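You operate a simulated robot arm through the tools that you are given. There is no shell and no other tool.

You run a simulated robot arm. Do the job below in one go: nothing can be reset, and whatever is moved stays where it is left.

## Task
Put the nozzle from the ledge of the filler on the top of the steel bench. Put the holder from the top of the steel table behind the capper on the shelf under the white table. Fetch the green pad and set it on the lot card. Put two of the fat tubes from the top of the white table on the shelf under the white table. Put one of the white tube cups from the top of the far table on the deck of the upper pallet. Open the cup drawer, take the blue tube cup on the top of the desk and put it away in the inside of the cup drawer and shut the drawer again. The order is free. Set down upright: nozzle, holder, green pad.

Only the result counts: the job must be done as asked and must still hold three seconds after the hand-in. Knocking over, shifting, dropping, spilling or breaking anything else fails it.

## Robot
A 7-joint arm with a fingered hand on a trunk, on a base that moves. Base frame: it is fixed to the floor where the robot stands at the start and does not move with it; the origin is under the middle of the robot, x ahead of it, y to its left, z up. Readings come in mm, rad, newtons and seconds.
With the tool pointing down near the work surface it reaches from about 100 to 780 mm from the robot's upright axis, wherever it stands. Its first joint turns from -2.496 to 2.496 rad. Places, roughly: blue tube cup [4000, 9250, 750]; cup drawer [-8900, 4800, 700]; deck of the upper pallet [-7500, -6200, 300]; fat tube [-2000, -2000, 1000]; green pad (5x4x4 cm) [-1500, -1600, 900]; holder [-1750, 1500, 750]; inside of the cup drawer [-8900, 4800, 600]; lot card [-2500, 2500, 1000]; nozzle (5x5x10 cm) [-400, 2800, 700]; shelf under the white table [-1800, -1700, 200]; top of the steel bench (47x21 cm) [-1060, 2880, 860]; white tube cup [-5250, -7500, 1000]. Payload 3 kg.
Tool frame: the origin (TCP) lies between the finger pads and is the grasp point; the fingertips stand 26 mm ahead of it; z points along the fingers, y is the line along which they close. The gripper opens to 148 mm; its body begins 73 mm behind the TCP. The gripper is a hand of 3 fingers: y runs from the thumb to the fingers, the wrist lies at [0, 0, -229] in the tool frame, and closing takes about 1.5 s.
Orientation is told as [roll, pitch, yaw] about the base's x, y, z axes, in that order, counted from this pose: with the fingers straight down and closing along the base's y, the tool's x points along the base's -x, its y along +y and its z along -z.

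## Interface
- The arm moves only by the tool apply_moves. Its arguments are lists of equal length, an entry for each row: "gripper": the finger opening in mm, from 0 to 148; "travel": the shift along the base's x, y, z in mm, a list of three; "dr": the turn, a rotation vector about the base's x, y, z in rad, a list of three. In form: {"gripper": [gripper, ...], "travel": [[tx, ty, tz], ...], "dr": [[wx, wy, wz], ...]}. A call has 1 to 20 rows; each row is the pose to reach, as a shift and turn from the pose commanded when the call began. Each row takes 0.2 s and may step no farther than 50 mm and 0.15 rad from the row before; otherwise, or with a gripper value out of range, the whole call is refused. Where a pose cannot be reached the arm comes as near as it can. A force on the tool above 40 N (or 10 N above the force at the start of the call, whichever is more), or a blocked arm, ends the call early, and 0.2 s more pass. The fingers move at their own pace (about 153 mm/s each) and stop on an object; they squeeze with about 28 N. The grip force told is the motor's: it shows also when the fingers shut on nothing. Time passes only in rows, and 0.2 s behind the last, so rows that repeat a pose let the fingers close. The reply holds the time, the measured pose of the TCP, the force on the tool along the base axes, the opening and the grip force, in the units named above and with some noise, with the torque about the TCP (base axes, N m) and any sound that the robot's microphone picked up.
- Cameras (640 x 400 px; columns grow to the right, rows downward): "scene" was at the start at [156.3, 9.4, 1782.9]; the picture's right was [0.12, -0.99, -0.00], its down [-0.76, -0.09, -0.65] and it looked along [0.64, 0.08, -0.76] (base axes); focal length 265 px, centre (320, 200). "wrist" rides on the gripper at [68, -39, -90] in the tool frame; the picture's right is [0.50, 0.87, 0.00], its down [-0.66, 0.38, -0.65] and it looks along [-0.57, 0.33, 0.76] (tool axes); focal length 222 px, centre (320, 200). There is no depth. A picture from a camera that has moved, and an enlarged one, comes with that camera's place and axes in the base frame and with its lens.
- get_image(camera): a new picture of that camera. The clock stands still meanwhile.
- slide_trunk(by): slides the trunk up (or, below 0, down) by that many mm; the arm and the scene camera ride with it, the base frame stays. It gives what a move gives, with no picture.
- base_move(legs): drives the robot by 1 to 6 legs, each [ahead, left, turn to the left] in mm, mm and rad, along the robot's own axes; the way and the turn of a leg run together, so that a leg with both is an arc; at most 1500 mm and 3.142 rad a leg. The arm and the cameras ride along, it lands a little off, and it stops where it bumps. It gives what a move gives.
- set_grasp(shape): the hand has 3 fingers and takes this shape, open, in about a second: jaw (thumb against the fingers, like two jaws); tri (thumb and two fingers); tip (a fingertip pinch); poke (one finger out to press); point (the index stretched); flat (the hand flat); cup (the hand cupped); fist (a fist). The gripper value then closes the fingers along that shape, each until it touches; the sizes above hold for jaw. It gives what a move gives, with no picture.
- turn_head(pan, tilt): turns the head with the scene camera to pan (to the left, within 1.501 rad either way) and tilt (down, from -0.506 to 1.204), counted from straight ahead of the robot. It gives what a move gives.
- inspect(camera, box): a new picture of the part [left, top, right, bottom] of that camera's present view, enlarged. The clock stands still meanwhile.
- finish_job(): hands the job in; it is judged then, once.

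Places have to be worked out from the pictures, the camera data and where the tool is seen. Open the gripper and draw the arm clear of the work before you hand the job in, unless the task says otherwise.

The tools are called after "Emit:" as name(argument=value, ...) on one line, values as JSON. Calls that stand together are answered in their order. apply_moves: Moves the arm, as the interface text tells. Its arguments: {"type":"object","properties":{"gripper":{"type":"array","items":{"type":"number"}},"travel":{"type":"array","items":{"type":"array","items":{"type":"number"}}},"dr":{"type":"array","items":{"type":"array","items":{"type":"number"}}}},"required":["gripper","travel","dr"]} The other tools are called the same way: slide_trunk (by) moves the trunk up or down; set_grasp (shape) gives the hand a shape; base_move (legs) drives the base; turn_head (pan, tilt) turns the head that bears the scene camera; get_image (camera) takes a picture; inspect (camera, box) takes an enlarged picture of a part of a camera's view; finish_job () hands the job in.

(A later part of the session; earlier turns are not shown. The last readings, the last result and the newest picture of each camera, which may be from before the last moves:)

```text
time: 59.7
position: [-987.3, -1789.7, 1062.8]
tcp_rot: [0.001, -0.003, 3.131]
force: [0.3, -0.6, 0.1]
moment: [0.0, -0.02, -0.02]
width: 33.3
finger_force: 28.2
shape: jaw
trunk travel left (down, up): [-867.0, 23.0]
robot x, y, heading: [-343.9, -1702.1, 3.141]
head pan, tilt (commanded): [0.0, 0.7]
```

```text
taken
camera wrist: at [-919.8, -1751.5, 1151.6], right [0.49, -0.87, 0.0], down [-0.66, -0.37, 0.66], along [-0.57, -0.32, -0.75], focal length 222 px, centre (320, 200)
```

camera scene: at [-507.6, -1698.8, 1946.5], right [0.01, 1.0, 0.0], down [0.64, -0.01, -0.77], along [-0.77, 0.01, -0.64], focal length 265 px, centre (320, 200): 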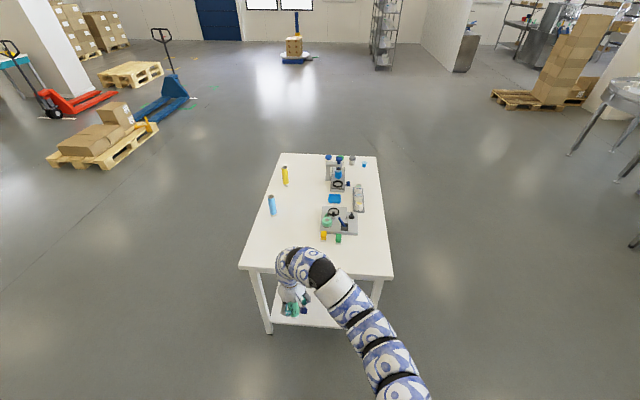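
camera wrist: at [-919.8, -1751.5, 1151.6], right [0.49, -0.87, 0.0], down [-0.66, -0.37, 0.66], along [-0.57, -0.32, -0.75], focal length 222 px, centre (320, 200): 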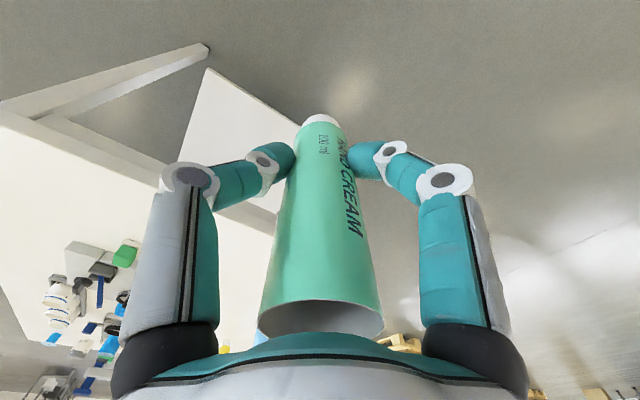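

The trunk moves at most 400 mm per call, so I lower it in two steps and then look.

Emit:
slide_trunk(by=-400)

Emit:
slide_trunk(by=-230)

Emit:
turn_head(pan=0, tilt=0.6)

Emit:
get_image(camera="scene")

Emit:
get_image(camera="wrist")

```text
time: 63.5
position: [-988.3, -1788.3, 662.5]
tcp_rot: [0.0, -0.002, 3.132]
force: [0.7, -0.4, 1.0]
moment: [0.0, -0.03, -0.03]
width: 33.2
finger_force: 27.7
shape: jaw
trunk travel left (down, up): [-467.0, 423.0]
robot x, y, heading: [-342.7, -1700.0, 3.131]
head pan, tilt (commanded): [0.0, 0.7]
```

```text
time: 65.9
position: [-990.1, -1790.1, 431.9]
tcp_rot: [0.0, -0.004, 3.131]
force: [-0.3, -0.3, -0.2]
moment: [-0.01, 0.02, -0.03]
width: 33.1
finger_force: 28.0
shape: jaw
trunk travel left (down, up): [-237.0, 653.0]
robot x, y, heading: [-342.7, -1698.2, 3.133]
head pan, tilt (commanded): [0.0, 0.7]
```

```text
time: 66.6
position: [-987.5, -1789.5, 431.6]
tcp_rot: [-0.001, -0.003, 3.13]
force: [-0.1, 0.2, 1.3]
moment: [0.0, 0.0, 0.03]
width: 33.3
finger_force: 27.8
shape: jaw
trunk travel left (down, up): [-237.0, 653.0]
robot x, y, heading: [-346.9, -1699.6, 3.133]
head pan, tilt (commanded): [0.0, 0.6]
```

```text
taken
camera scene: at [-512.0, -1698.8, 1325.0], right [0.01, 1.0, 0.0], down [0.57, 0.0, -0.82], along [-0.82, 0.01, -0.57], focal length 265 px, centre (320, 200)
```

scene: 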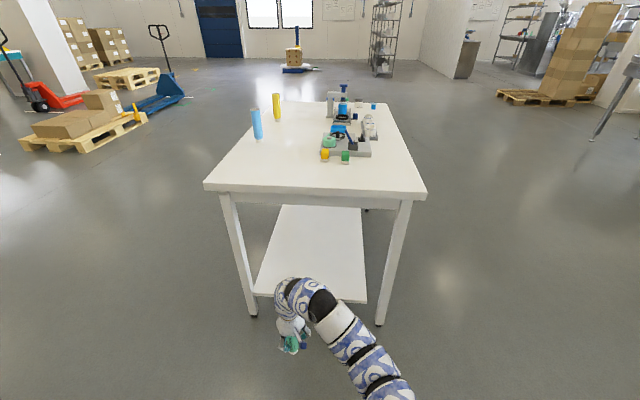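

```text
taken
camera wrist: at [-920.4, -1751.5, 521.2], right [0.49, -0.87, 0.0], down [-0.66, -0.37, 0.66], along [-0.57, -0.32, -0.76], focal length 222 px, centre (320, 200)
```

wrist: 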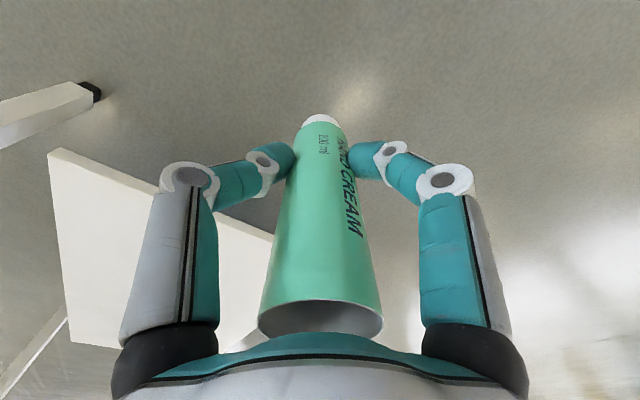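

I judge the shelf at z ≈ 205 with its near edge at x ≈ −1275…−1325. I lower 100 mm more and then drive the tube in over the shelf under the table top.

Emit:
slide_trunk(by=-100)

Emit:
base_move(legs=[[200, 75, 0]])

Emit:
get_image(camera="wrist")

Emit:
get_image(camera="scene")

```text
time: 67.9
position: [-989.0, -1790.0, 332.8]
tcp_rot: [0.001, -0.004, 3.132]
force: [-0.3, 0.4, 1.3]
moment: [0.0, 0.02, 0.02]
width: 33.5
finger_force: 27.9
shape: jaw
trunk travel left (down, up): [-137.0, 753.0]
robot x, y, heading: [-340.0, -1702.0, 3.133]
head pan, tilt (commanded): [0.0, 0.6]
```

```text
time: 69.6
position: [-1186.0, -1865.7, 331.5]
tcp_rot: [0.0, -0.004, 3.135]
force: [-0.1, 0.1, 1.1]
moment: [0.02, -0.04, 0.02]
width: 33.2
finger_force: 28.3
shape: jaw
trunk travel left (down, up): [-137.0, 753.0]
robot x, y, heading: [-542.2, -1776.7, 3.134]
head pan, tilt (commanded): [0.0, 0.6]
```

```text
taken
camera wrist: at [-1118.6, -1827.6, 421.3], right [0.49, -0.87, 0.0], down [-0.66, -0.37, 0.66], along [-0.57, -0.32, -0.76], focal length 222 px, centre (320, 200)
```

wrist: 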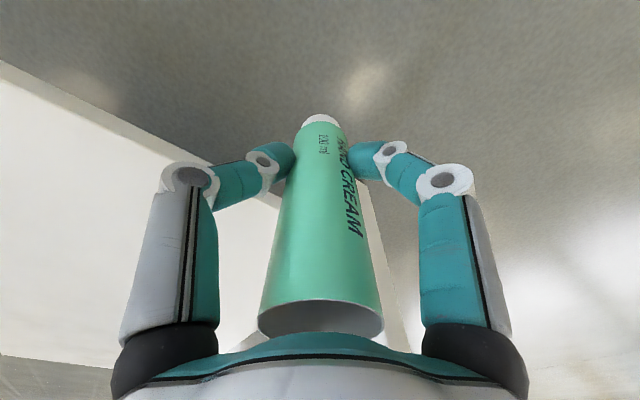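

```text
taken
camera scene: at [-710.4, -1773.6, 1225.1], right [0.0, 1.0, 0.0], down [0.56, 0.0, -0.83], along [-0.83, 0.0, -0.56], focal length 265 px, centre (320, 200)
```

scene: 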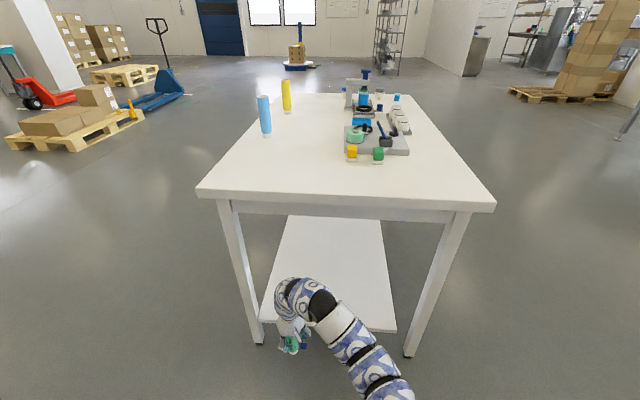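

The shelf edge matches z ≈ 205 and the arm stays well below the apron (about z = 790). I drive the remaining 285 mm in.

Emit:
base_move(legs=[[285, 5, 0]])

Emit:
get_image(camera="wrist")

Emit:
get_image(camera="scene")

```text
time: 71.6
position: [-1476.7, -1876.5, 332.1]
tcp_rot: [-0.002, -0.003, -3.139]
force: [-0.2, 0.7, -0.4]
moment: [0.03, 0.01, -0.01]
width: 33.5
finger_force: 27.6
shape: jaw
trunk travel left (down, up): [-137.0, 753.0]
robot x, y, heading: [-828.1, -1779.2, -3.138]
head pan, tilt (commanded): [0.0, 0.6]
```

```text
taken
camera wrist: at [-1408.1, -1836.8, 421.3], right [0.5, -0.87, 0.0], down [-0.65, -0.38, 0.66], along [-0.57, -0.33, -0.76], focal length 222 px, centre (320, 200)
```

wrist: 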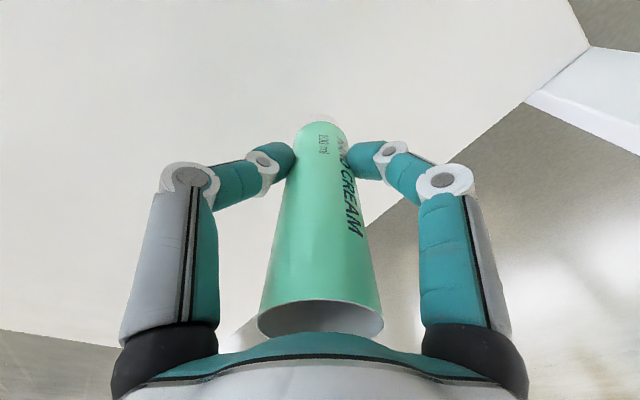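

```text
taken
camera scene: at [-1000.3, -1779.6, 1225.0], right [0.0, 1.0, 0.0], down [0.56, 0.0, -0.83], along [-0.83, 0.0, -0.56], focal length 265 px, centre (320, 200)
```

scene: 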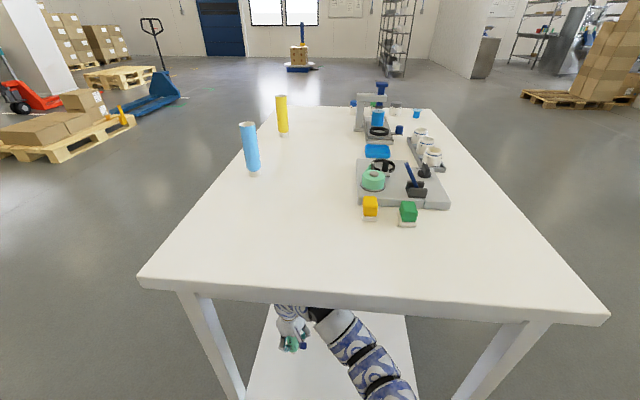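

The tube hangs over the shelf. I lower it gently, watching the force.

Emit:
apply_moves(gripper=[20, 20, 20, 20], travel=[[0, 0, -10], [0, 0, -20], [0, 0, -27], [0, 0, -30]], dr=[[0, 0, 0], [0, 0, 0], [0, 0, 0], [0, 0, 0]])

Emit:
get_image(camera="wrist")

```text
time: 72.6
position: [-1476.1, -1875.9, 301.9]
tcp_rot: [0.001, -0.003, -3.139]
force: [0.5, 0.5, 0.1]
moment: [0.02, -0.03, 0.01]
width: 33.1
finger_force: 27.9
shape: jaw
trunk travel left (down, up): [-137.0, 753.0]
robot x, y, heading: [-829.6, -1777.9, -3.136]
head pan, tilt (commanded): [0.0, 0.6]
```

```text
taken
camera wrist: at [-1408.3, -1836.7, 391.4], right [0.5, -0.87, 0.0], down [-0.65, -0.38, 0.66], along [-0.57, -0.33, -0.76], focal length 222 px, centre (320, 200)
```

wrist: 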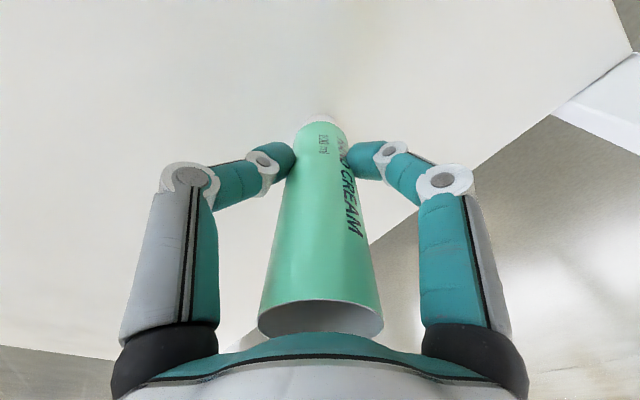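

Emit:
apply_moves(gripper=[20, 20, 20, 20], travel=[[0, 0, -3], [0, 0, -6], [0, 0, -8], [0, 0, -10]], dr=[[0, 0, 0], [0, 0, 0], [0, 0, 0], [0, 0, 0]])

```text
time: 73.3
position: [-1476.6, -1876.9, 299.4]
tcp_rot: [0.003, -0.011, -3.14]
force: [8.5, 4.2, 31.7]
moment: [0.29, -0.25, -0.07]
width: 35.7
finger_force: 28.0
shape: jaw
trunk travel left (down, up): [-137.0, 753.0]
robot x, y, heading: [-830.4, -1777.7, -3.141]
head pan, tilt (commanded): [0.0, 0.6]
stopped in row 3: the force on the tool passed its limit at 42 N (the readings are from after the stop); the commanded pose is now the measured one
```

The tube touches the shelf at TCP z ≈ 299 (32 N). I ease up 2 mm, then open the fingers and rise a little to clear the tube.

Emit:
apply_moves(gripper=[20, 60, 110, 148, 148, 148, 148], travel=[[0, 0, 2], [0, 0, 2], [0, 0, 2], [0, 0, 2], [0, 0, 2], [0, 0, 2], [0, 0, 2]], dr=[[0, 0, 0], [0, 0, 0], [0, 0, 0], [0, 0, 0], [0, 0, 0], [0, 0, 0], [0, 0, 0]])

Emit:
get_image(camera="wrist")

```text
time: 75.0
position: [-1477.4, -1876.7, 297.3]
tcp_rot: [0.001, -0.006, -3.139]
force: [-0.6, -0.1, 0.5]
moment: [-0.02, -0.01, -0.03]
width: 148.2
finger_force: 0.1
shape: jaw
trunk travel left (down, up): [-137.0, 753.0]
robot x, y, heading: [-832.8, -1778.8, -3.135]
head pan, tilt (commanded): [0.0, 0.6]
```

```text
taken
camera wrist: at [-1409.1, -1836.9, 387.8], right [0.5, -0.87, 0.0], down [-0.65, -0.38, 0.66], along [-0.57, -0.33, -0.75], focal length 222 px, centre (320, 200)
```

wrist: 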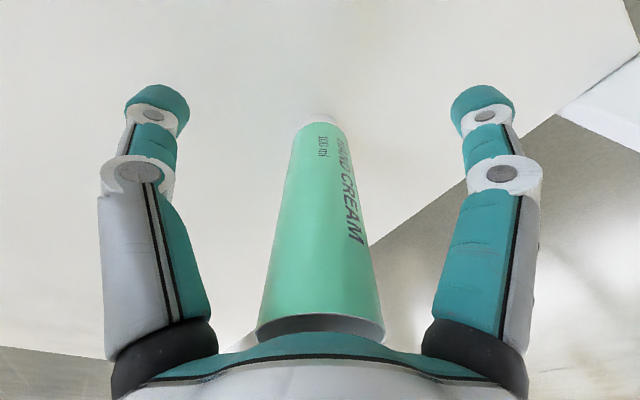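

The tube stands by itself. I raise the trunk 95 mm to clear its top and back the robot out.

Emit:
slide_trunk(by=92)

Emit:
get_image(camera="wrist")

Emit:
base_move(legs=[[-480, 0, 0]])

Emit:
get_image(camera="scene")

```text
time: 76.2
position: [-1476.7, -1876.0, 390.4]
tcp_rot: [0.002, -0.006, -3.14]
force: [-0.8, -0.1, 0.6]
moment: [0.03, 0.0, -0.01]
width: 148.0
finger_force: 0.1
shape: jaw
trunk travel left (down, up): [-229.0, 661.0]
robot x, y, heading: [-830.6, -1779.1, -3.137]
head pan, tilt (commanded): [0.0, 0.6]
```

```text
taken
camera wrist: at [-1409.1, -1836.9, 479.8], right [0.5, -0.87, 0.0], down [-0.65, -0.38, 0.66], along [-0.57, -0.33, -0.75], focal length 222 px, centre (320, 200)
```

wrist: 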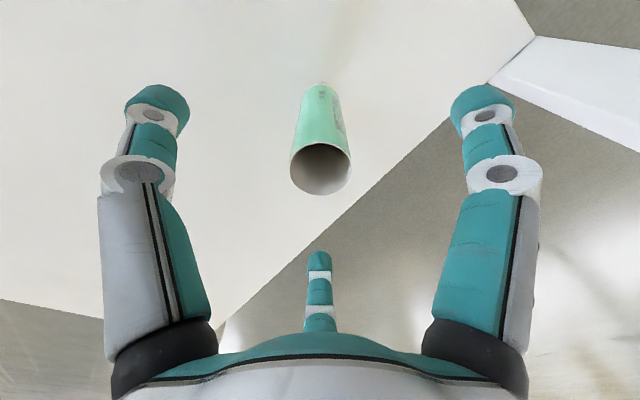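

```text
time: 79.0
position: [-1002.2, -1872.5, 389.8]
tcp_rot: [0.001, -0.005, 3.137]
force: [0.1, 0.5, 0.3]
moment: [-0.06, 0.0, 0.0]
width: 148.1
finger_force: 0.0
shape: jaw
trunk travel left (down, up): [-229.0, 661.0]
robot x, y, heading: [-353.8, -1779.1, 3.143]
head pan, tilt (commanded): [0.0, 0.6]
```

```text
taken
camera scene: at [-524.8, -1778.6, 1317.0], right [0.0, 1.0, 0.0], down [0.57, 0.0, -0.82], along [-0.82, 0.0, -0.57], focal length 265 px, centre (320, 200)
```

scene: 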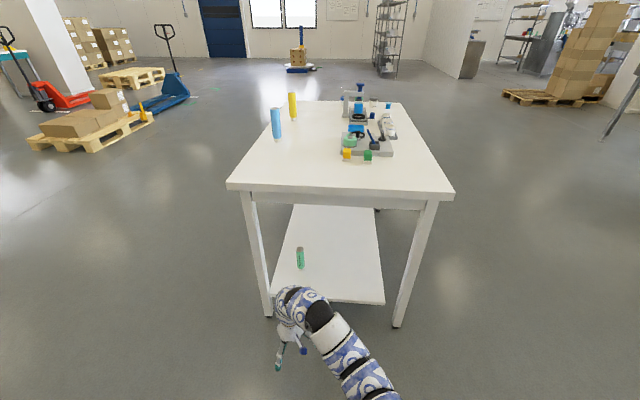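

The first tube stands on the shelf. Next I look straight down at my own base to learn its footprint before going nearer for the blue tube.

Emit:
slide_trunk(by=400)

Emit:
slide_trunk(by=255)

Emit:
turn_head(pan=0.5, tilt=1.2)

Emit:
get_image(camera="scene")

Emit:
turn_head(pan=-0.5, tilt=1.2)

Emit:
get_image(camera="scene")

```text
time: 82.9
position: [-1002.0, -1871.5, 790.4]
tcp_rot: [0.003, -0.006, 3.137]
force: [-0.9, 0.1, 0.3]
moment: [0.0, 0.0, -0.02]
width: 148.0
finger_force: 0.0
shape: jaw
trunk travel left (down, up): [-629.0, 261.0]
robot x, y, heading: [-356.0, -1778.6, 3.14]
head pan, tilt (commanded): [0.0, 0.6]
```

```text
time: 85.5
position: [-1002.2, -1872.1, 1044.5]
tcp_rot: [0.003, -0.005, 3.136]
force: [0.2, 0.3, 0.2]
moment: [-0.02, 0.02, 0.01]
width: 148.1
finger_force: 0.0
shape: jaw
trunk travel left (down, up): [-884.0, 6.0]
robot x, y, heading: [-358.1, -1783.5, 3.137]
head pan, tilt (commanded): [0.0, 0.6]
```

```text
time: 86.5
position: [-1000.7, -1873.0, 1044.0]
tcp_rot: [0.001, -0.005, 3.137]
force: [-1.0, -0.2, -0.3]
moment: [0.01, 0.03, -0.01]
width: 147.9
finger_force: 0.0
shape: jaw
trunk travel left (down, up): [-884.0, 6.0]
robot x, y, heading: [-355.2, -1779.8, 3.142]
head pan, tilt (commanded): [0.499, 1.201]
```

```text
taken
camera scene: at [-485.6, -1805.5, 1927.5], right [-0.47, 0.88, 0.0], down [0.82, 0.44, -0.36], along [-0.32, -0.17, -0.93], focal length 265 px, centre (320, 200)
```

scene: 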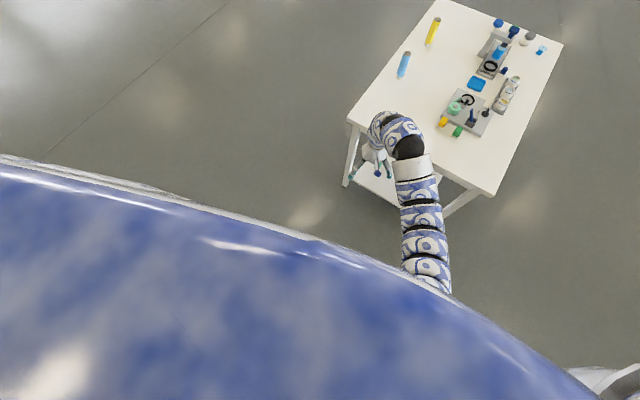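

```text
time: 87.8
position: [-1001.5, -1872.3, 1044.6]
tcp_rot: [0.002, -0.004, 3.136]
force: [1.3, 0.1, -0.3]
moment: [0.03, -0.03, 0.02]
width: 147.9
finger_force: 0.0
shape: jaw
trunk travel left (down, up): [-884.0, 6.0]
robot x, y, heading: [-357.1, -1777.9, 3.145]
head pan, tilt (commanded): [-0.499, 1.201]
```

```text
taken
camera scene: at [-485.4, -1752.0, 1927.4], right [0.48, 0.88, 0.0], down [0.82, -0.45, -0.36], along [-0.32, 0.17, -0.93], focal length 265 px, centre (320, 200)
```

scene: 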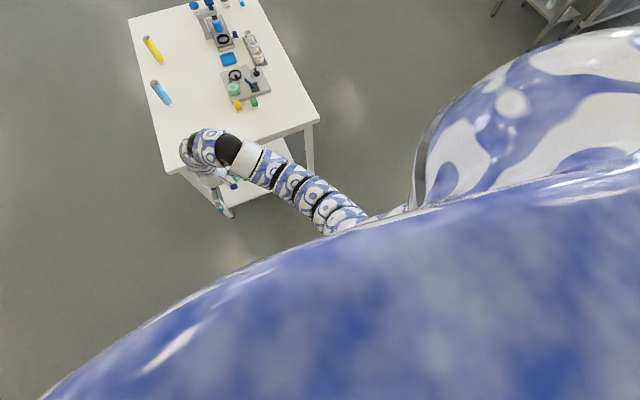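

From the earlier view, the base front reaches about 270 mm ahead of the axis, so standing at x ≈ −900 is safe. I drive there with the hand above all tube tops.

Emit:
base_move(legs=[[300, 100, 0], [235, 50, 0]])

Emit:
get_image(camera="wrist")

```text
time: 91.2
position: [-1534.2, -2015.4, 1044.1]
tcp_rot: [0.001, -0.004, 3.129]
force: [0.2, -0.2, -0.3]
moment: [0.03, 0.01, -0.03]
width: 147.9
finger_force: 0.0
shape: jaw
trunk travel left (down, up): [-884.0, 6.0]
robot x, y, heading: [-888.2, -1926.4, 3.127]
head pan, tilt (commanded): [-0.499, 1.201]
```

```text
taken
camera wrist: at [-1466.4, -1976.7, 1134.3], right [0.49, -0.87, 0.0], down [-0.66, -0.37, 0.66], along [-0.57, -0.32, -0.75], focal length 222 px, centre (320, 200)
```

wrist: 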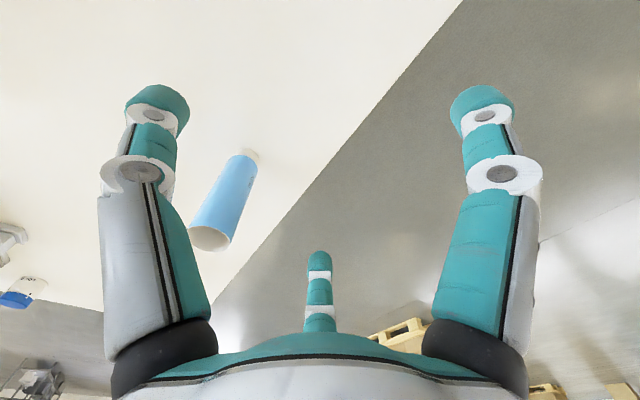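

The blue tube stands at about (−1665, −1966). I move above it and check.

Emit:
apply_moves(gripper=[148, 148, 148, 148], travel=[[-40, 15, 0], [-80, 30, 0], [-120, 45, 0], [-131, 49, 0]], dr=[[0, 0, 0], [0, 0, 0], [0, 0, 0], [0, 0, 0]])

Emit:
get_image(camera="wrist")

```text
time: 92.2
position: [-1666.9, -1966.2, 1046.3]
tcp_rot: [0.002, -0.006, 3.129]
force: [0.5, 0.5, 0.8]
moment: [-0.02, -0.01, 0.0]
width: 147.9
finger_force: 0.1
shape: jaw
trunk travel left (down, up): [-884.0, 6.0]
robot x, y, heading: [-887.4, -1924.3, 3.132]
head pan, tilt (commanded): [-0.499, 1.201]
```

```text
taken
camera wrist: at [-1598.8, -1927.5, 1135.5], right [0.49, -0.87, 0.0], down [-0.65, -0.37, 0.66], along [-0.58, -0.32, -0.75], focal length 222 px, centre (320, 200)
```

wrist: 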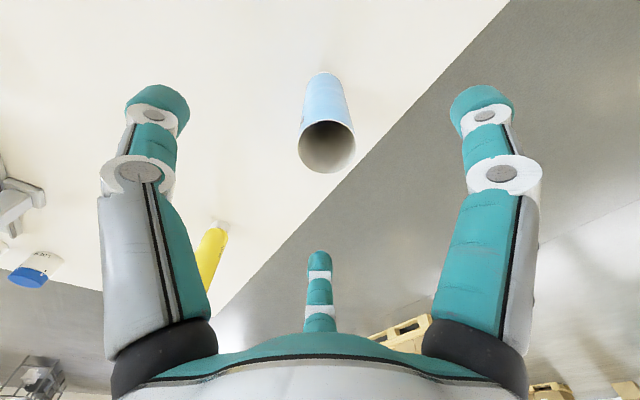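

Nearly centred; I nudge +6 mm in x, −2 mm in y, descend around the tube and close.

Emit:
apply_moves(gripper=[148, 148, 148, 148, 60, 20, 20, 20, 20, 20], travel=[[6, -2, -10], [6, -2, -50], [6, -2, -85], [6, -2, -103], [6, -2, -103], [6, -2, -103], [6, -2, -103], [6, -2, -103], [6, -2, -103], [6, -2, -103]], dr=[[0, 0, 0], [0, 0, 0], [0, 0, 0], [0, 0, 0], [0, 0, 0], [0, 0, 0], [0, 0, 0], [0, 0, 0], [0, 0, 0], [0, 0, 0]])

Emit:
get_image(camera="wrist")

```text
time: 94.4
position: [-1659.1, -1967.6, 942.3]
tcp_rot: [0.002, -0.004, 3.129]
force: [-0.8, 0.9, -0.1]
moment: [0.03, 0.0, 0.0]
width: 33.3
finger_force: 27.4
shape: jaw
trunk travel left (down, up): [-884.0, 6.0]
robot x, y, heading: [-887.7, -1929.7, 3.132]
head pan, tilt (commanded): [-0.499, 1.201]
```

```text
taken
camera wrist: at [-1591.1, -1929.5, 1032.4], right [0.49, -0.87, 0.0], down [-0.66, -0.37, 0.66], along [-0.57, -0.32, -0.75], focal length 222 px, centre (320, 200)
```

wrist: 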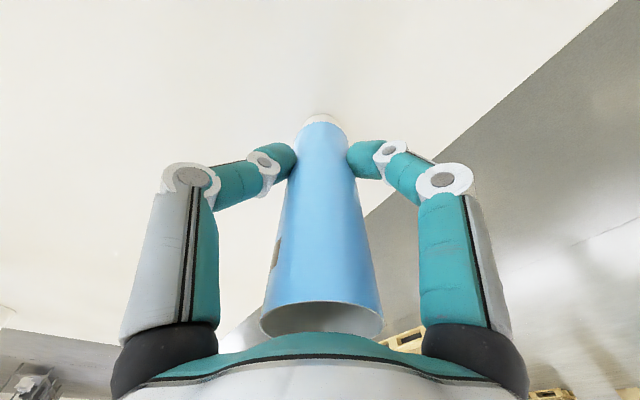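

The blue tube is held. I lift, retract the arm somewhat and back the robot off the table.

Emit:
apply_moves(gripper=[20, 20, 20, 20, 20, 20, 20], travel=[[0, 0, 40], [0, 0, 80], [10, 0, 108], [50, 0, 110], [90, 0, 110], [120, 0, 110], [125, 0, 110]], dr=[[0, 0, 0], [0, 0, 0], [0, 0, 0], [0, 0, 0], [0, 0, 0], [0, 0, 0], [0, 0, 0]])

Emit:
base_move(legs=[[-500, 0, 0], [0, -250, 0]])

Emit:
slide_trunk(by=-400)

Emit:
slide_trunk(by=-318)

Emit:
turn_head(pan=0, tilt=0.6)

Emit:
get_image(camera="scene")

Emit:
get_image(camera="wrist")

```text
time: 96.0
position: [-1534.3, -1966.5, 1052.9]
tcp_rot: [0.002, -0.004, 3.127]
force: [0.0, -0.3, 0.3]
moment: [-0.03, -0.04, 0.01]
width: 33.0
finger_force: 27.9
shape: jaw
trunk travel left (down, up): [-884.0, 6.0]
robot x, y, heading: [-883.3, -1925.7, 3.131]
head pan, tilt (commanded): [-0.499, 1.201]
```

```text
time: 100.4
position: [-1026.7, -1729.7, 1053.1]
tcp_rot: [0.001, -0.006, 3.128]
force: [-0.4, 0.0, -0.4]
moment: [-0.02, 0.02, 0.02]
width: 33.1
finger_force: 28.5
shape: jaw
trunk travel left (down, up): [-884.0, 6.0]
robot x, y, heading: [-380.5, -1693.8, 3.131]
head pan, tilt (commanded): [-0.499, 1.201]
```

```text
time: 104.2
position: [-1025.9, -1730.8, 654.1]
tcp_rot: [0.003, -0.005, 3.128]
force: [0.3, -0.5, -0.4]
moment: [-0.02, -0.02, 0.03]
width: 33.0
finger_force: 27.7
shape: jaw
trunk travel left (down, up): [-484.0, 406.0]
robot x, y, heading: [-379.9, -1692.1, 3.13]
head pan, tilt (commanded): [-0.499, 1.201]
```

```text
time: 107.4
position: [-1025.9, -1730.2, 335.3]
tcp_rot: [0.001, -0.004, 3.128]
force: [0.0, -0.6, -0.2]
moment: [-0.01, 0.01, -0.02]
width: 32.6
finger_force: 28.1
shape: jaw
trunk travel left (down, up): [-166.0, 724.0]
robot x, y, heading: [-377.6, -1690.2, 3.133]
head pan, tilt (commanded): [-0.499, 1.201]
```

```text
time: 108.4
position: [-1025.6, -1730.6, 335.6]
tcp_rot: [0.001, -0.004, 3.126]
force: [0.7, 0.6, -0.8]
moment: [-0.01, -0.02, 0.0]
width: 32.8
finger_force: 28.5
shape: jaw
trunk travel left (down, up): [-166.0, 724.0]
robot x, y, heading: [-380.7, -1691.0, 3.127]
head pan, tilt (commanded): [0.0, 0.6]
```

```text
taken
camera scene: at [-548.7, -1689.4, 1254.0], right [0.01, 1.0, 0.0], down [0.57, -0.01, -0.82], along [-0.82, 0.01, -0.57], focal length 265 px, centre (320, 200)
```

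scene: 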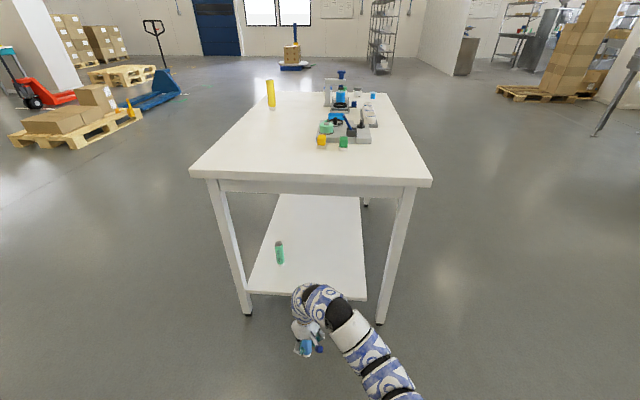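

```text
taken
camera wrist: at [-958.4, -1692.6, 425.1], right [0.49, -0.87, 0.0], down [-0.66, -0.37, 0.66], along [-0.58, -0.32, -0.75], focal length 222 px, centre (320, 200)
```

wrist: 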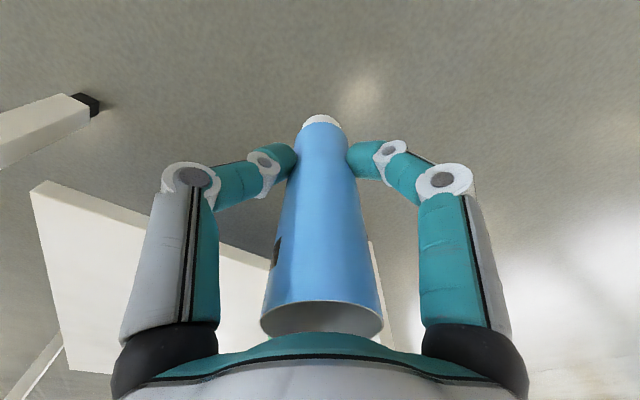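

The blue tube goes beside the green one: target (−1460, −1680). I drive in with a small shift to the right.

Emit:
base_move(legs=[[150, -50, 0], [285, 0, 0]])

Emit:
get_image(camera="wrist")

Emit:
apply_moves(gripper=[20, 20, 20, 20], travel=[[0, 0, -10], [0, 0, -20], [0, 0, -28], [0, 0, -30]], dr=[[0, 0, 0], [0, 0, 0], [0, 0, 0], [0, 0, 0]])

```text
time: 111.3
position: [-1459.0, -1680.0, 336.1]
tcp_rot: [0.002, -0.005, 3.13]
force: [1.0, -0.3, 0.0]
moment: [0.0, 0.03, -0.01]
width: 33.0
finger_force: 27.9
shape: jaw
trunk travel left (down, up): [-166.0, 724.0]
robot x, y, heading: [-812.5, -1636.6, 3.131]
head pan, tilt (commanded): [0.0, 0.6]
```

```text
taken
camera wrist: at [-1390.3, -1641.7, 425.2], right [0.49, -0.87, 0.0], down [-0.66, -0.37, 0.66], along [-0.57, -0.32, -0.75], focal length 222 px, centre (320, 200)
```

wrist: 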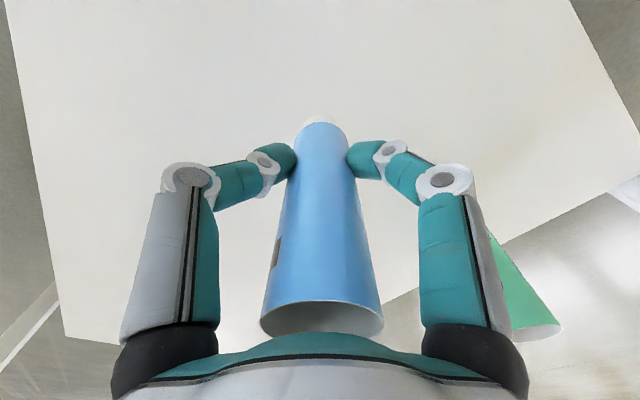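

```text
time: 112.3
position: [-1457.8, -1679.7, 306.3]
tcp_rot: [0.002, -0.004, 3.132]
force: [0.0, 0.7, 0.4]
moment: [0.02, 0.01, 0.0]
width: 33.3
finger_force: 27.7
shape: jaw
trunk travel left (down, up): [-166.0, 724.0]
robot x, y, heading: [-806.8, -1639.4, 3.134]
head pan, tilt (commanded): [0.0, 0.6]
```

Same grip height as before, so contact should come near z ≈ 298. I lower 7 mm and release, then rise.

Emit:
apply_moves(gripper=[20, 20, 20], travel=[[0, 0, -4], [0, 0, -7], [0, 0, -8]], dr=[[0, 0, 0], [0, 0, 0], [0, 0, 0]])

Emit:
apply_moves(gripper=[45, 80, 120, 148, 148, 148], travel=[[0, 0, 0], [0, 0, 0], [0, 0, 0], [0, 0, 0], [0, 0, 0], [0, 0, 0]], dr=[[0, 0, 0], [0, 0, 0], [0, 0, 0], [0, 0, 0], [0, 0, 0], [0, 0, 0]])

Emit:
get_image(camera="wrist")

```text
time: 113.1
position: [-1458.8, -1680.5, 300.9]
tcp_rot: [0.001, -0.009, 3.13]
force: [2.9, 3.0, 28.0]
moment: [0.12, -0.12, -0.01]
width: 33.9
finger_force: 27.9
shape: jaw
trunk travel left (down, up): [-166.0, 724.0]
robot x, y, heading: [-813.9, -1641.1, 3.136]
head pan, tilt (commanded): [0.0, 0.6]
```

```text
time: 114.5
position: [-1458.7, -1679.9, 298.2]
tcp_rot: [0.002, -0.004, 3.131]
force: [-0.3, 1.0, 0.2]
moment: [0.0, -0.01, 0.01]
width: 147.9
finger_force: 0.1
shape: jaw
trunk travel left (down, up): [-166.0, 724.0]
robot x, y, heading: [-812.7, -1643.8, 3.13]
head pan, tilt (commanded): [0.0, 0.6]
```

```text
taken
camera wrist: at [-1390.6, -1641.6, 387.6], right [0.49, -0.87, 0.0], down [-0.66, -0.37, 0.66], along [-0.57, -0.32, -0.75], focal length 222 px, centre (320, 200)
```

wrist: 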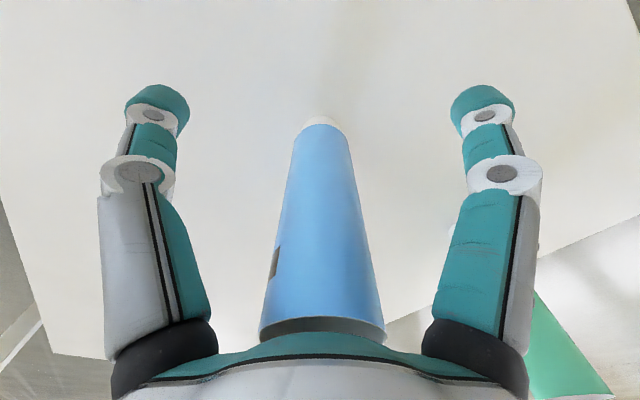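

The second tube stands too. I raise the trunk to clear it, back out, lift the trunk again and check both tubes.

Emit:
slide_trunk(by=92)

Emit:
base_move(legs=[[-480, 0, 0]])

Emit:
get_image(camera="scene")

Emit:
slide_trunk(by=400)

Emit:
slide_trunk(by=225)

Emit:
get_image(camera="scene")

```text
time: 115.8
position: [-1459.6, -1679.9, 389.8]
tcp_rot: [0.0, -0.006, 3.131]
force: [0.5, 0.8, 0.0]
moment: [0.0, 0.03, -0.05]
width: 147.8
finger_force: 0.0
shape: jaw
trunk travel left (down, up): [-258.0, 632.0]
robot x, y, heading: [-814.4, -1637.0, 3.129]
head pan, tilt (commanded): [0.0, 0.6]
```

```text
time: 118.7
position: [-978.1, -1684.6, 391.0]
tcp_rot: [0.0, -0.004, 3.131]
force: [-0.4, 0.6, 0.0]
moment: [-0.04, -0.01, -0.01]
width: 147.8
finger_force: 0.0
shape: jaw
trunk travel left (down, up): [-258.0, 632.0]
robot x, y, heading: [-330.4, -1642.6, 3.132]
head pan, tilt (commanded): [0.0, 0.6]
```

```text
taken
camera scene: at [-500.3, -1641.0, 1346.0], right [0.01, 1.0, 0.0], down [0.57, 0.0, -0.82], along [-0.82, 0.01, -0.57], focal length 265 px, centre (320, 200)
```

scene: 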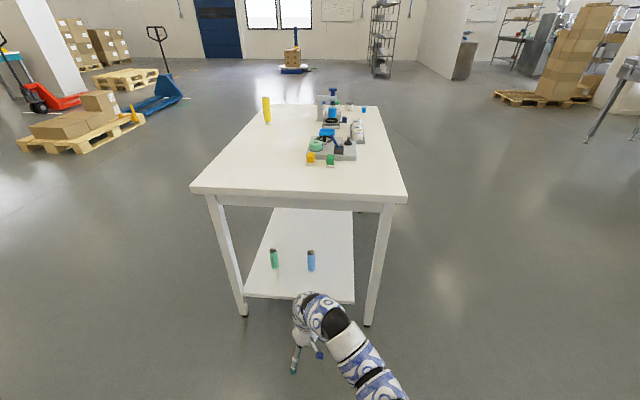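

```text
time: 122.5
position: [-977.3, -1684.5, 791.1]
tcp_rot: [0.001, -0.005, 3.133]
force: [-0.7, -0.3, 0.3]
moment: [0.0, -0.02, -0.01]
width: 148.2
finger_force: 0.2
shape: jaw
trunk travel left (down, up): [-658.0, 232.0]
robot x, y, heading: [-331.1, -1641.5, 3.136]
head pan, tilt (commanded): [0.0, 0.6]
```

```text
time: 124.8
position: [-978.1, -1684.8, 1015.3]
tcp_rot: [0.001, -0.006, 3.132]
force: [-0.1, 0.0, 0.3]
moment: [-0.01, 0.02, -0.02]
width: 147.9
finger_force: 0.0
shape: jaw
trunk travel left (down, up): [-883.0, 7.0]
robot x, y, heading: [-333.2, -1638.8, 3.136]
head pan, tilt (commanded): [0.0, 0.6]
```

```text
taken
camera scene: at [-500.3, -1640.9, 1971.0], right [0.01, 1.0, 0.0], down [0.57, 0.0, -0.82], along [-0.82, 0.01, -0.57], focal length 265 px, centre (320, 200)
```

scene: 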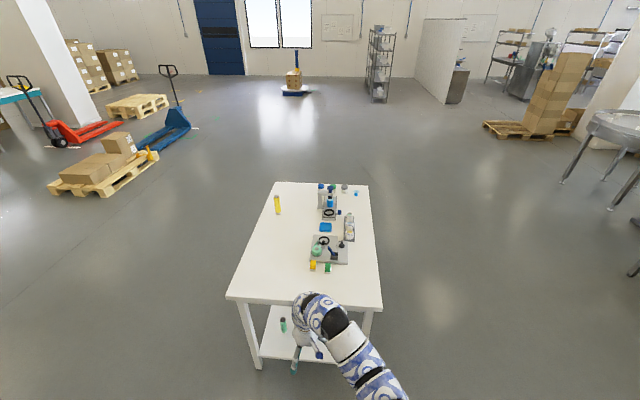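

Both tubes stand on the shelf. Now the green pad: I drive in so that the wrist camera can look at it.

Emit:
base_move(legs=[[400, -80, 0]])

Emit:
get_image(camera="wrist")

Emit:
get_image(camera="scene")

```text
time: 127.4
position: [-1382.8, -1599.7, 1015.4]
tcp_rot: [0.001, -0.006, 3.131]
force: [-0.2, 0.2, 0.1]
moment: [0.02, 0.02, 0.0]
width: 148.0
finger_force: 0.1
shape: jaw
trunk travel left (down, up): [-883.0, 7.0]
robot x, y, heading: [-736.3, -1559.8, 3.132]
head pan, tilt (commanded): [0.0, 0.6]
```

```text
taken
camera wrist: at [-1314.4, -1561.1, 1104.3], right [0.49, -0.87, 0.0], down [-0.66, -0.37, 0.66], along [-0.57, -0.32, -0.75], focal length 222 px, centre (320, 200)
```

wrist: 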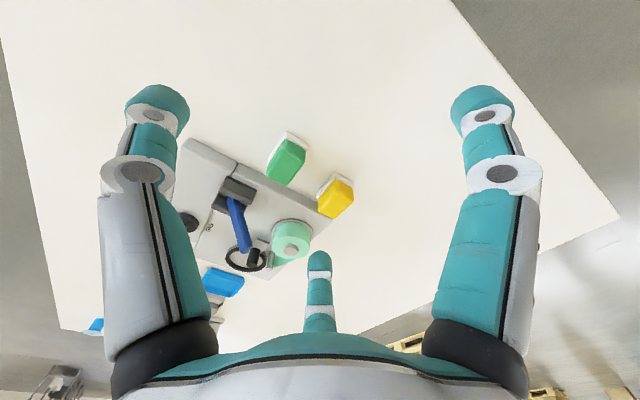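

```text
taken
camera scene: at [-905.0, -1556.4, 1970.9], right [0.01, 1.0, 0.0], down [0.57, 0.0, -0.82], along [-0.82, 0.01, -0.57], focal length 265 px, centre (320, 200)
```

scene: 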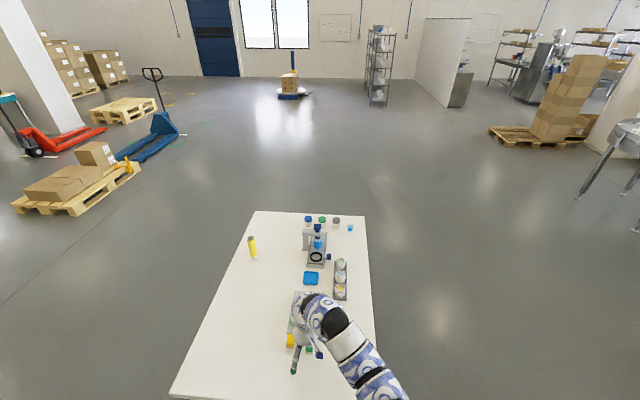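

Emit:
inspect(camera="wrist", box=[170, 110, 370, 235])

```text
3.20 times, centred on (270, 172) of wrist
camera zoom: at [-1314.4, -1561.1, 1104.3], right [0.49, -0.87, 0.0], down [-0.66, -0.37, 0.66], along [-0.57, -0.32, -0.75], focal length 711 px, centre (480, 288)
```

zoom: 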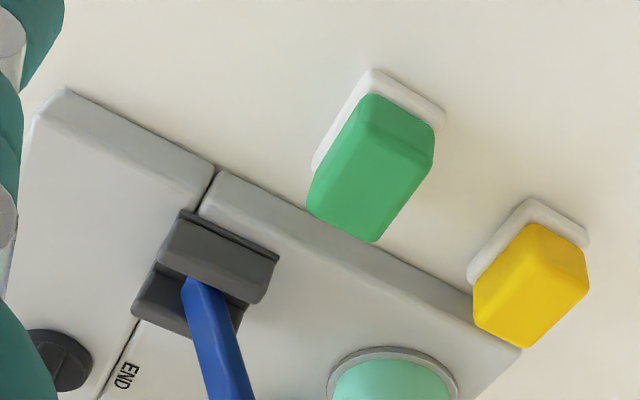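

The green pad lies at x −1430…−1480, y −1578…−1612, with the yellow pad 48 mm away and the tray about 12 mm behind it. That is tight for three fingers, so I look at the fingertip pinch shape in the air.

Emit:
set_grasp(shape="tip")

Emit:
get_image(camera="wrist")

Emit:
apply_moves(gripper=[40, 40, 40, 40, 40], travel=[[0, 0, 0], [0, 0, 0], [0, 0, 0], [0, 0, 0], [0, 0, 0]], dr=[[0, 0, 0], [0, 0, 0], [0, 0, 0], [0, 0, 0], [0, 0, 0]])

Emit:
get_image(camera="wrist")

```text
time: 128.3
position: [-1381.3, -1599.1, 1016.1]
tcp_rot: [0.0, -0.006, 3.132]
force: [-0.2, 0.0, 0.5]
moment: [-0.02, -0.03, 0.01]
width: 148.1
finger_force: 0.1
shape: tip
trunk travel left (down, up): [-883.0, 7.0]
robot x, y, heading: [-736.5, -1558.0, 3.14]
head pan, tilt (commanded): [0.0, 0.6]
```

```text
taken
camera wrist: at [-1313.8, -1561.2, 1104.6], right [0.49, -0.87, 0.0], down [-0.66, -0.37, 0.66], along [-0.57, -0.32, -0.75], focal length 222 px, centre (320, 200)
```

wrist: 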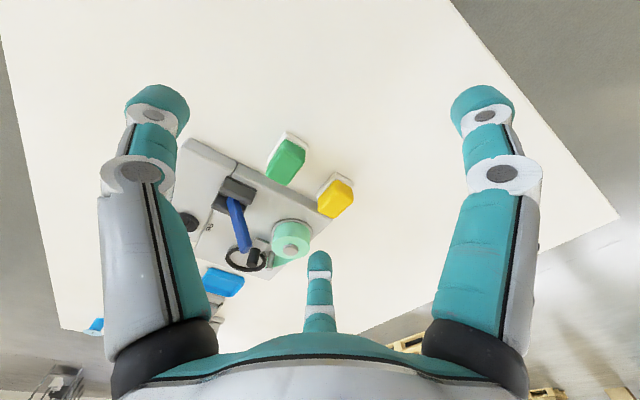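

```text
time: 129.5
position: [-1381.8, -1600.2, 1014.6]
tcp_rot: [0.0, -0.005, 3.131]
force: [0.5, 0.7, -0.6]
moment: [-0.01, 0.0, -0.01]
width: 40.5
finger_force: 0.1
shape: tip
trunk travel left (down, up): [-883.0, 7.0]
robot x, y, heading: [-732.9, -1555.6, 3.132]
head pan, tilt (commanded): [0.0, 0.6]
```

```text
taken
camera wrist: at [-1313.8, -1561.2, 1104.7], right [0.49, -0.87, 0.0], down [-0.66, -0.37, 0.66], along [-0.57, -0.32, -0.75], focal length 222 px, centre (320, 200)
```

wrist: 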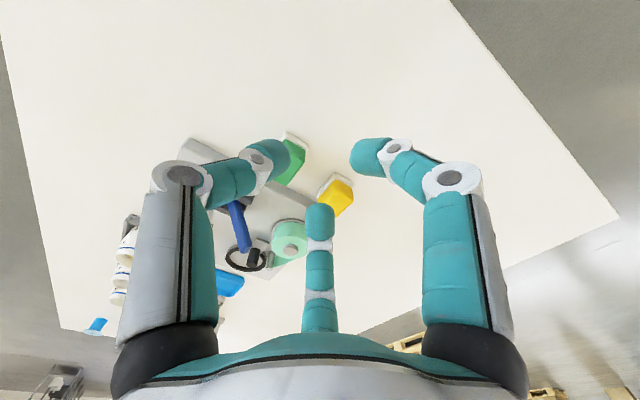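

The pinch shape closes the same way. I turn the hand 30° so one finger comes in front of the pad and the other two beside its rear corners, pre-closed to about 80 mm, and hover above it.

Emit:
apply_moves(gripper=[60, 80, 80, 80, 80, 80], travel=[[-20, 2, 0], [-40, 4, 0], [-60, 5, 0], [-66, 5, 0], [-66, 5, -30], [-66, 5, -50]], dr=[[0, 0, 0.14], [0, 0, 0.28], [0, 0, 0.42], [0, 0, 0.5236], [0, 0, 0.5236], [0, 0, 0.5236]])

Emit:
get_image(camera="wrist")

```text
time: 130.9
position: [-1448.1, -1594.2, 963.5]
tcp_rot: [0.003, -0.007, -2.627]
force: [0.0, -0.3, 0.3]
moment: [-0.02, 0.01, 0.0]
width: 79.7
finger_force: 0.0
shape: tip
trunk travel left (down, up): [-883.0, 7.0]
robot x, y, heading: [-733.1, -1557.2, 3.131]
head pan, tilt (commanded): [0.0, 0.6]
```

```text
taken
camera wrist: at [-1409.1, -1526.5, 1053.5], right [0.86, -0.51, 0.0], down [-0.38, -0.65, 0.66], along [-0.34, -0.57, -0.75], focal length 222 px, centre (320, 200)
```

wrist: 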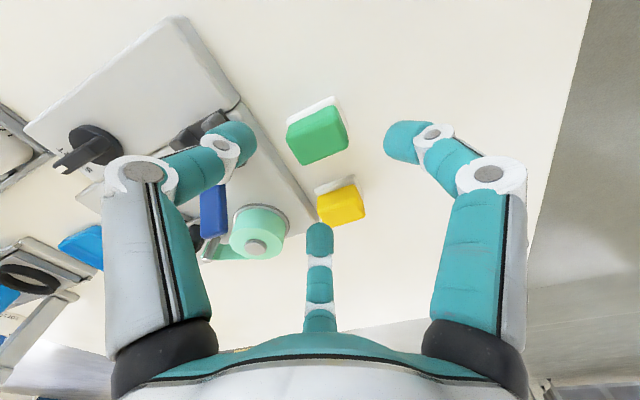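

Emit:
inspect(camera="wrist", box=[240, 70, 400, 170])

```text
4.00 times, centred on (320, 120) of wrist
camera zoom: at [-1409.1, -1526.5, 1053.5], right [0.86, -0.51, 0.0], down [-0.38, -0.65, 0.66], along [-0.34, -0.57, -0.75], focal length 888 px, centre (320, 520)
```

zoom: 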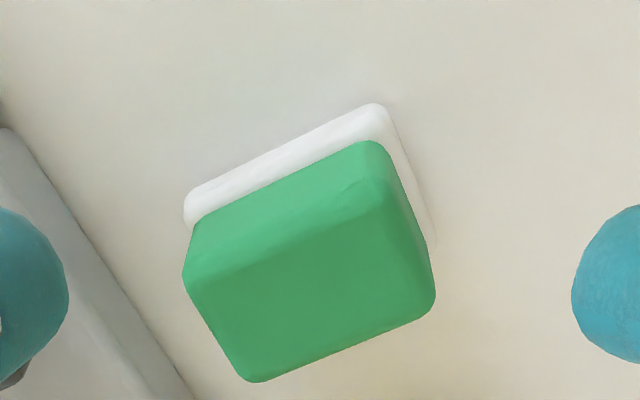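

The pad's top centre is at about (−1451, −1595); behind it a bracket on the tray comes close. I shift the hand 24 mm toward +x so the side fingers meet the pad nearer its front half, narrow the opening to 68 mm and go down part way.

Emit:
apply_moves(gripper=[68, 68, 68], travel=[[24, -1, 0], [24, -1, -20], [24, -1, -38]], dr=[[0, 0, 0], [0, 0, 0], [0, 0, 0]])

Emit:
get_image(camera="wrist")

Emit:
inspect(camera="scene", box=[240, 300, 400, 400])

```text
time: 131.7
position: [-1423.6, -1595.1, 926.7]
tcp_rot: [0.001, -0.007, -2.627]
force: [0.4, 0.7, -1.0]
moment: [0.0, 0.0, 0.02]
width: 68.3
finger_force: 0.0
shape: tip
trunk travel left (down, up): [-883.0, 7.0]
robot x, y, heading: [-733.2, -1556.0, 3.128]
head pan, tilt (commanded): [0.0, 0.6]
```

```text
taken
camera wrist: at [-1384.6, -1527.5, 1015.7], right [0.86, -0.51, 0.0], down [-0.38, -0.65, 0.66], along [-0.34, -0.57, -0.75], focal length 222 px, centre (320, 200)
```

wrist: 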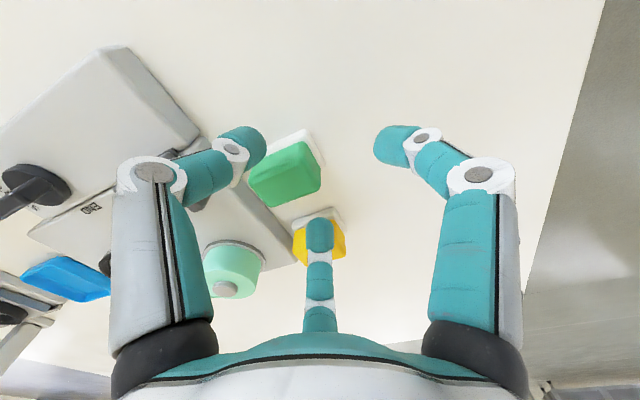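

```text
4.00 times, centred on (320, 350) of scene
camera zoom: at [-903.5, -1556.5, 1971.1], right [0.01, 1.0, 0.0], down [0.56, 0.0, -0.83], along [-0.83, 0.01, -0.56], focal length 1058 px, centre (320, -400)
```

zoom: 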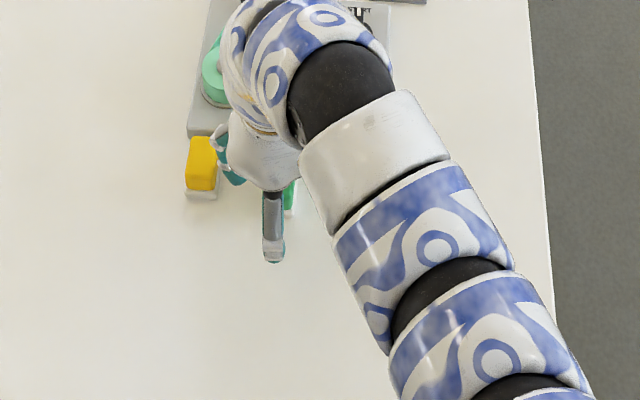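

The far finger tip is over the gap between the pads and the thumb clears the bracket. I descend to TCP z ≈ 895 in small steps.

Emit:
apply_moves(gripper=[68, 68, 68, 68], travel=[[0, 0, -10], [0, 0, -20], [0, 0, -27], [0, 0, -31]], dr=[[0, 0, 0], [0, 0, 0], [0, 0, 0], [0, 0, 0]])

Emit:
get_image(camera="wrist")

```text
time: 132.7
position: [-1423.5, -1595.7, 894.6]
tcp_rot: [0.002, -0.006, -2.628]
force: [-0.3, 0.8, 0.0]
moment: [0.01, 0.03, -0.04]
width: 68.5
finger_force: 0.1
shape: tip
trunk travel left (down, up): [-883.0, 7.0]
robot x, y, heading: [-735.3, -1556.2, 3.135]
head pan, tilt (commanded): [0.0, 0.6]
```

```text
taken
camera wrist: at [-1384.0, -1528.1, 984.7], right [0.86, -0.51, 0.0], down [-0.38, -0.65, 0.66], along [-0.34, -0.57, -0.75], focal length 222 px, centre (320, 200)
```

wrist: 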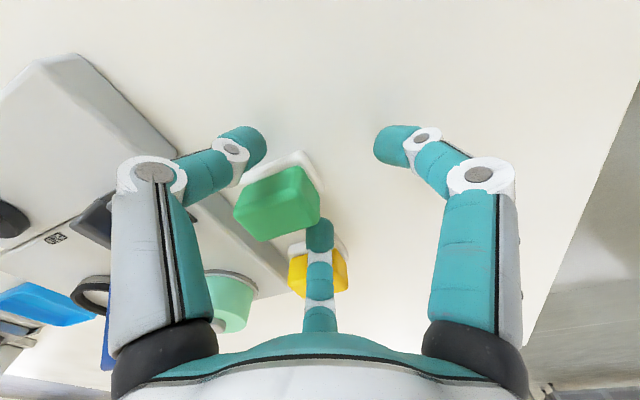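

No contact yet on the way down. I close the fingers on the pad.

Emit:
apply_moves(gripper=[50, 35, 20, 10, 10, 10, 10], travel=[[0, 0, 0], [0, 0, 0], [0, 0, 0], [0, 0, 0], [0, 0, 0], [0, 0, 0], [0, 0, 0]], dr=[[0, 0, 0], [0, 0, 0], [0, 0, 0], [0, 0, 0], [0, 0, 0], [0, 0, 0], [0, 0, 0]])

Emit:
get_image(camera="wrist")

```text
time: 134.3
position: [-1424.9, -1595.7, 894.7]
tcp_rot: [0.002, -0.009, -2.629]
force: [0.0, 0.0, 2.3]
moment: [-0.03, 0.04, -0.01]
width: 20.3
finger_force: 27.9
shape: tip
trunk travel left (down, up): [-883.0, 7.0]
robot x, y, heading: [-738.7, -1556.8, 3.132]
head pan, tilt (commanded): [0.0, 0.6]
```

```text
taken
camera wrist: at [-1384.0, -1527.8, 984.9], right [0.86, -0.51, 0.0], down [-0.38, -0.65, 0.66], along [-0.34, -0.57, -0.75], focal length 222 px, centre (320, 200)
```

wrist: 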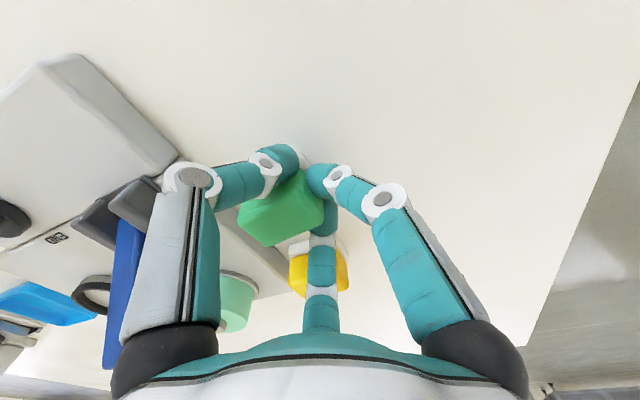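

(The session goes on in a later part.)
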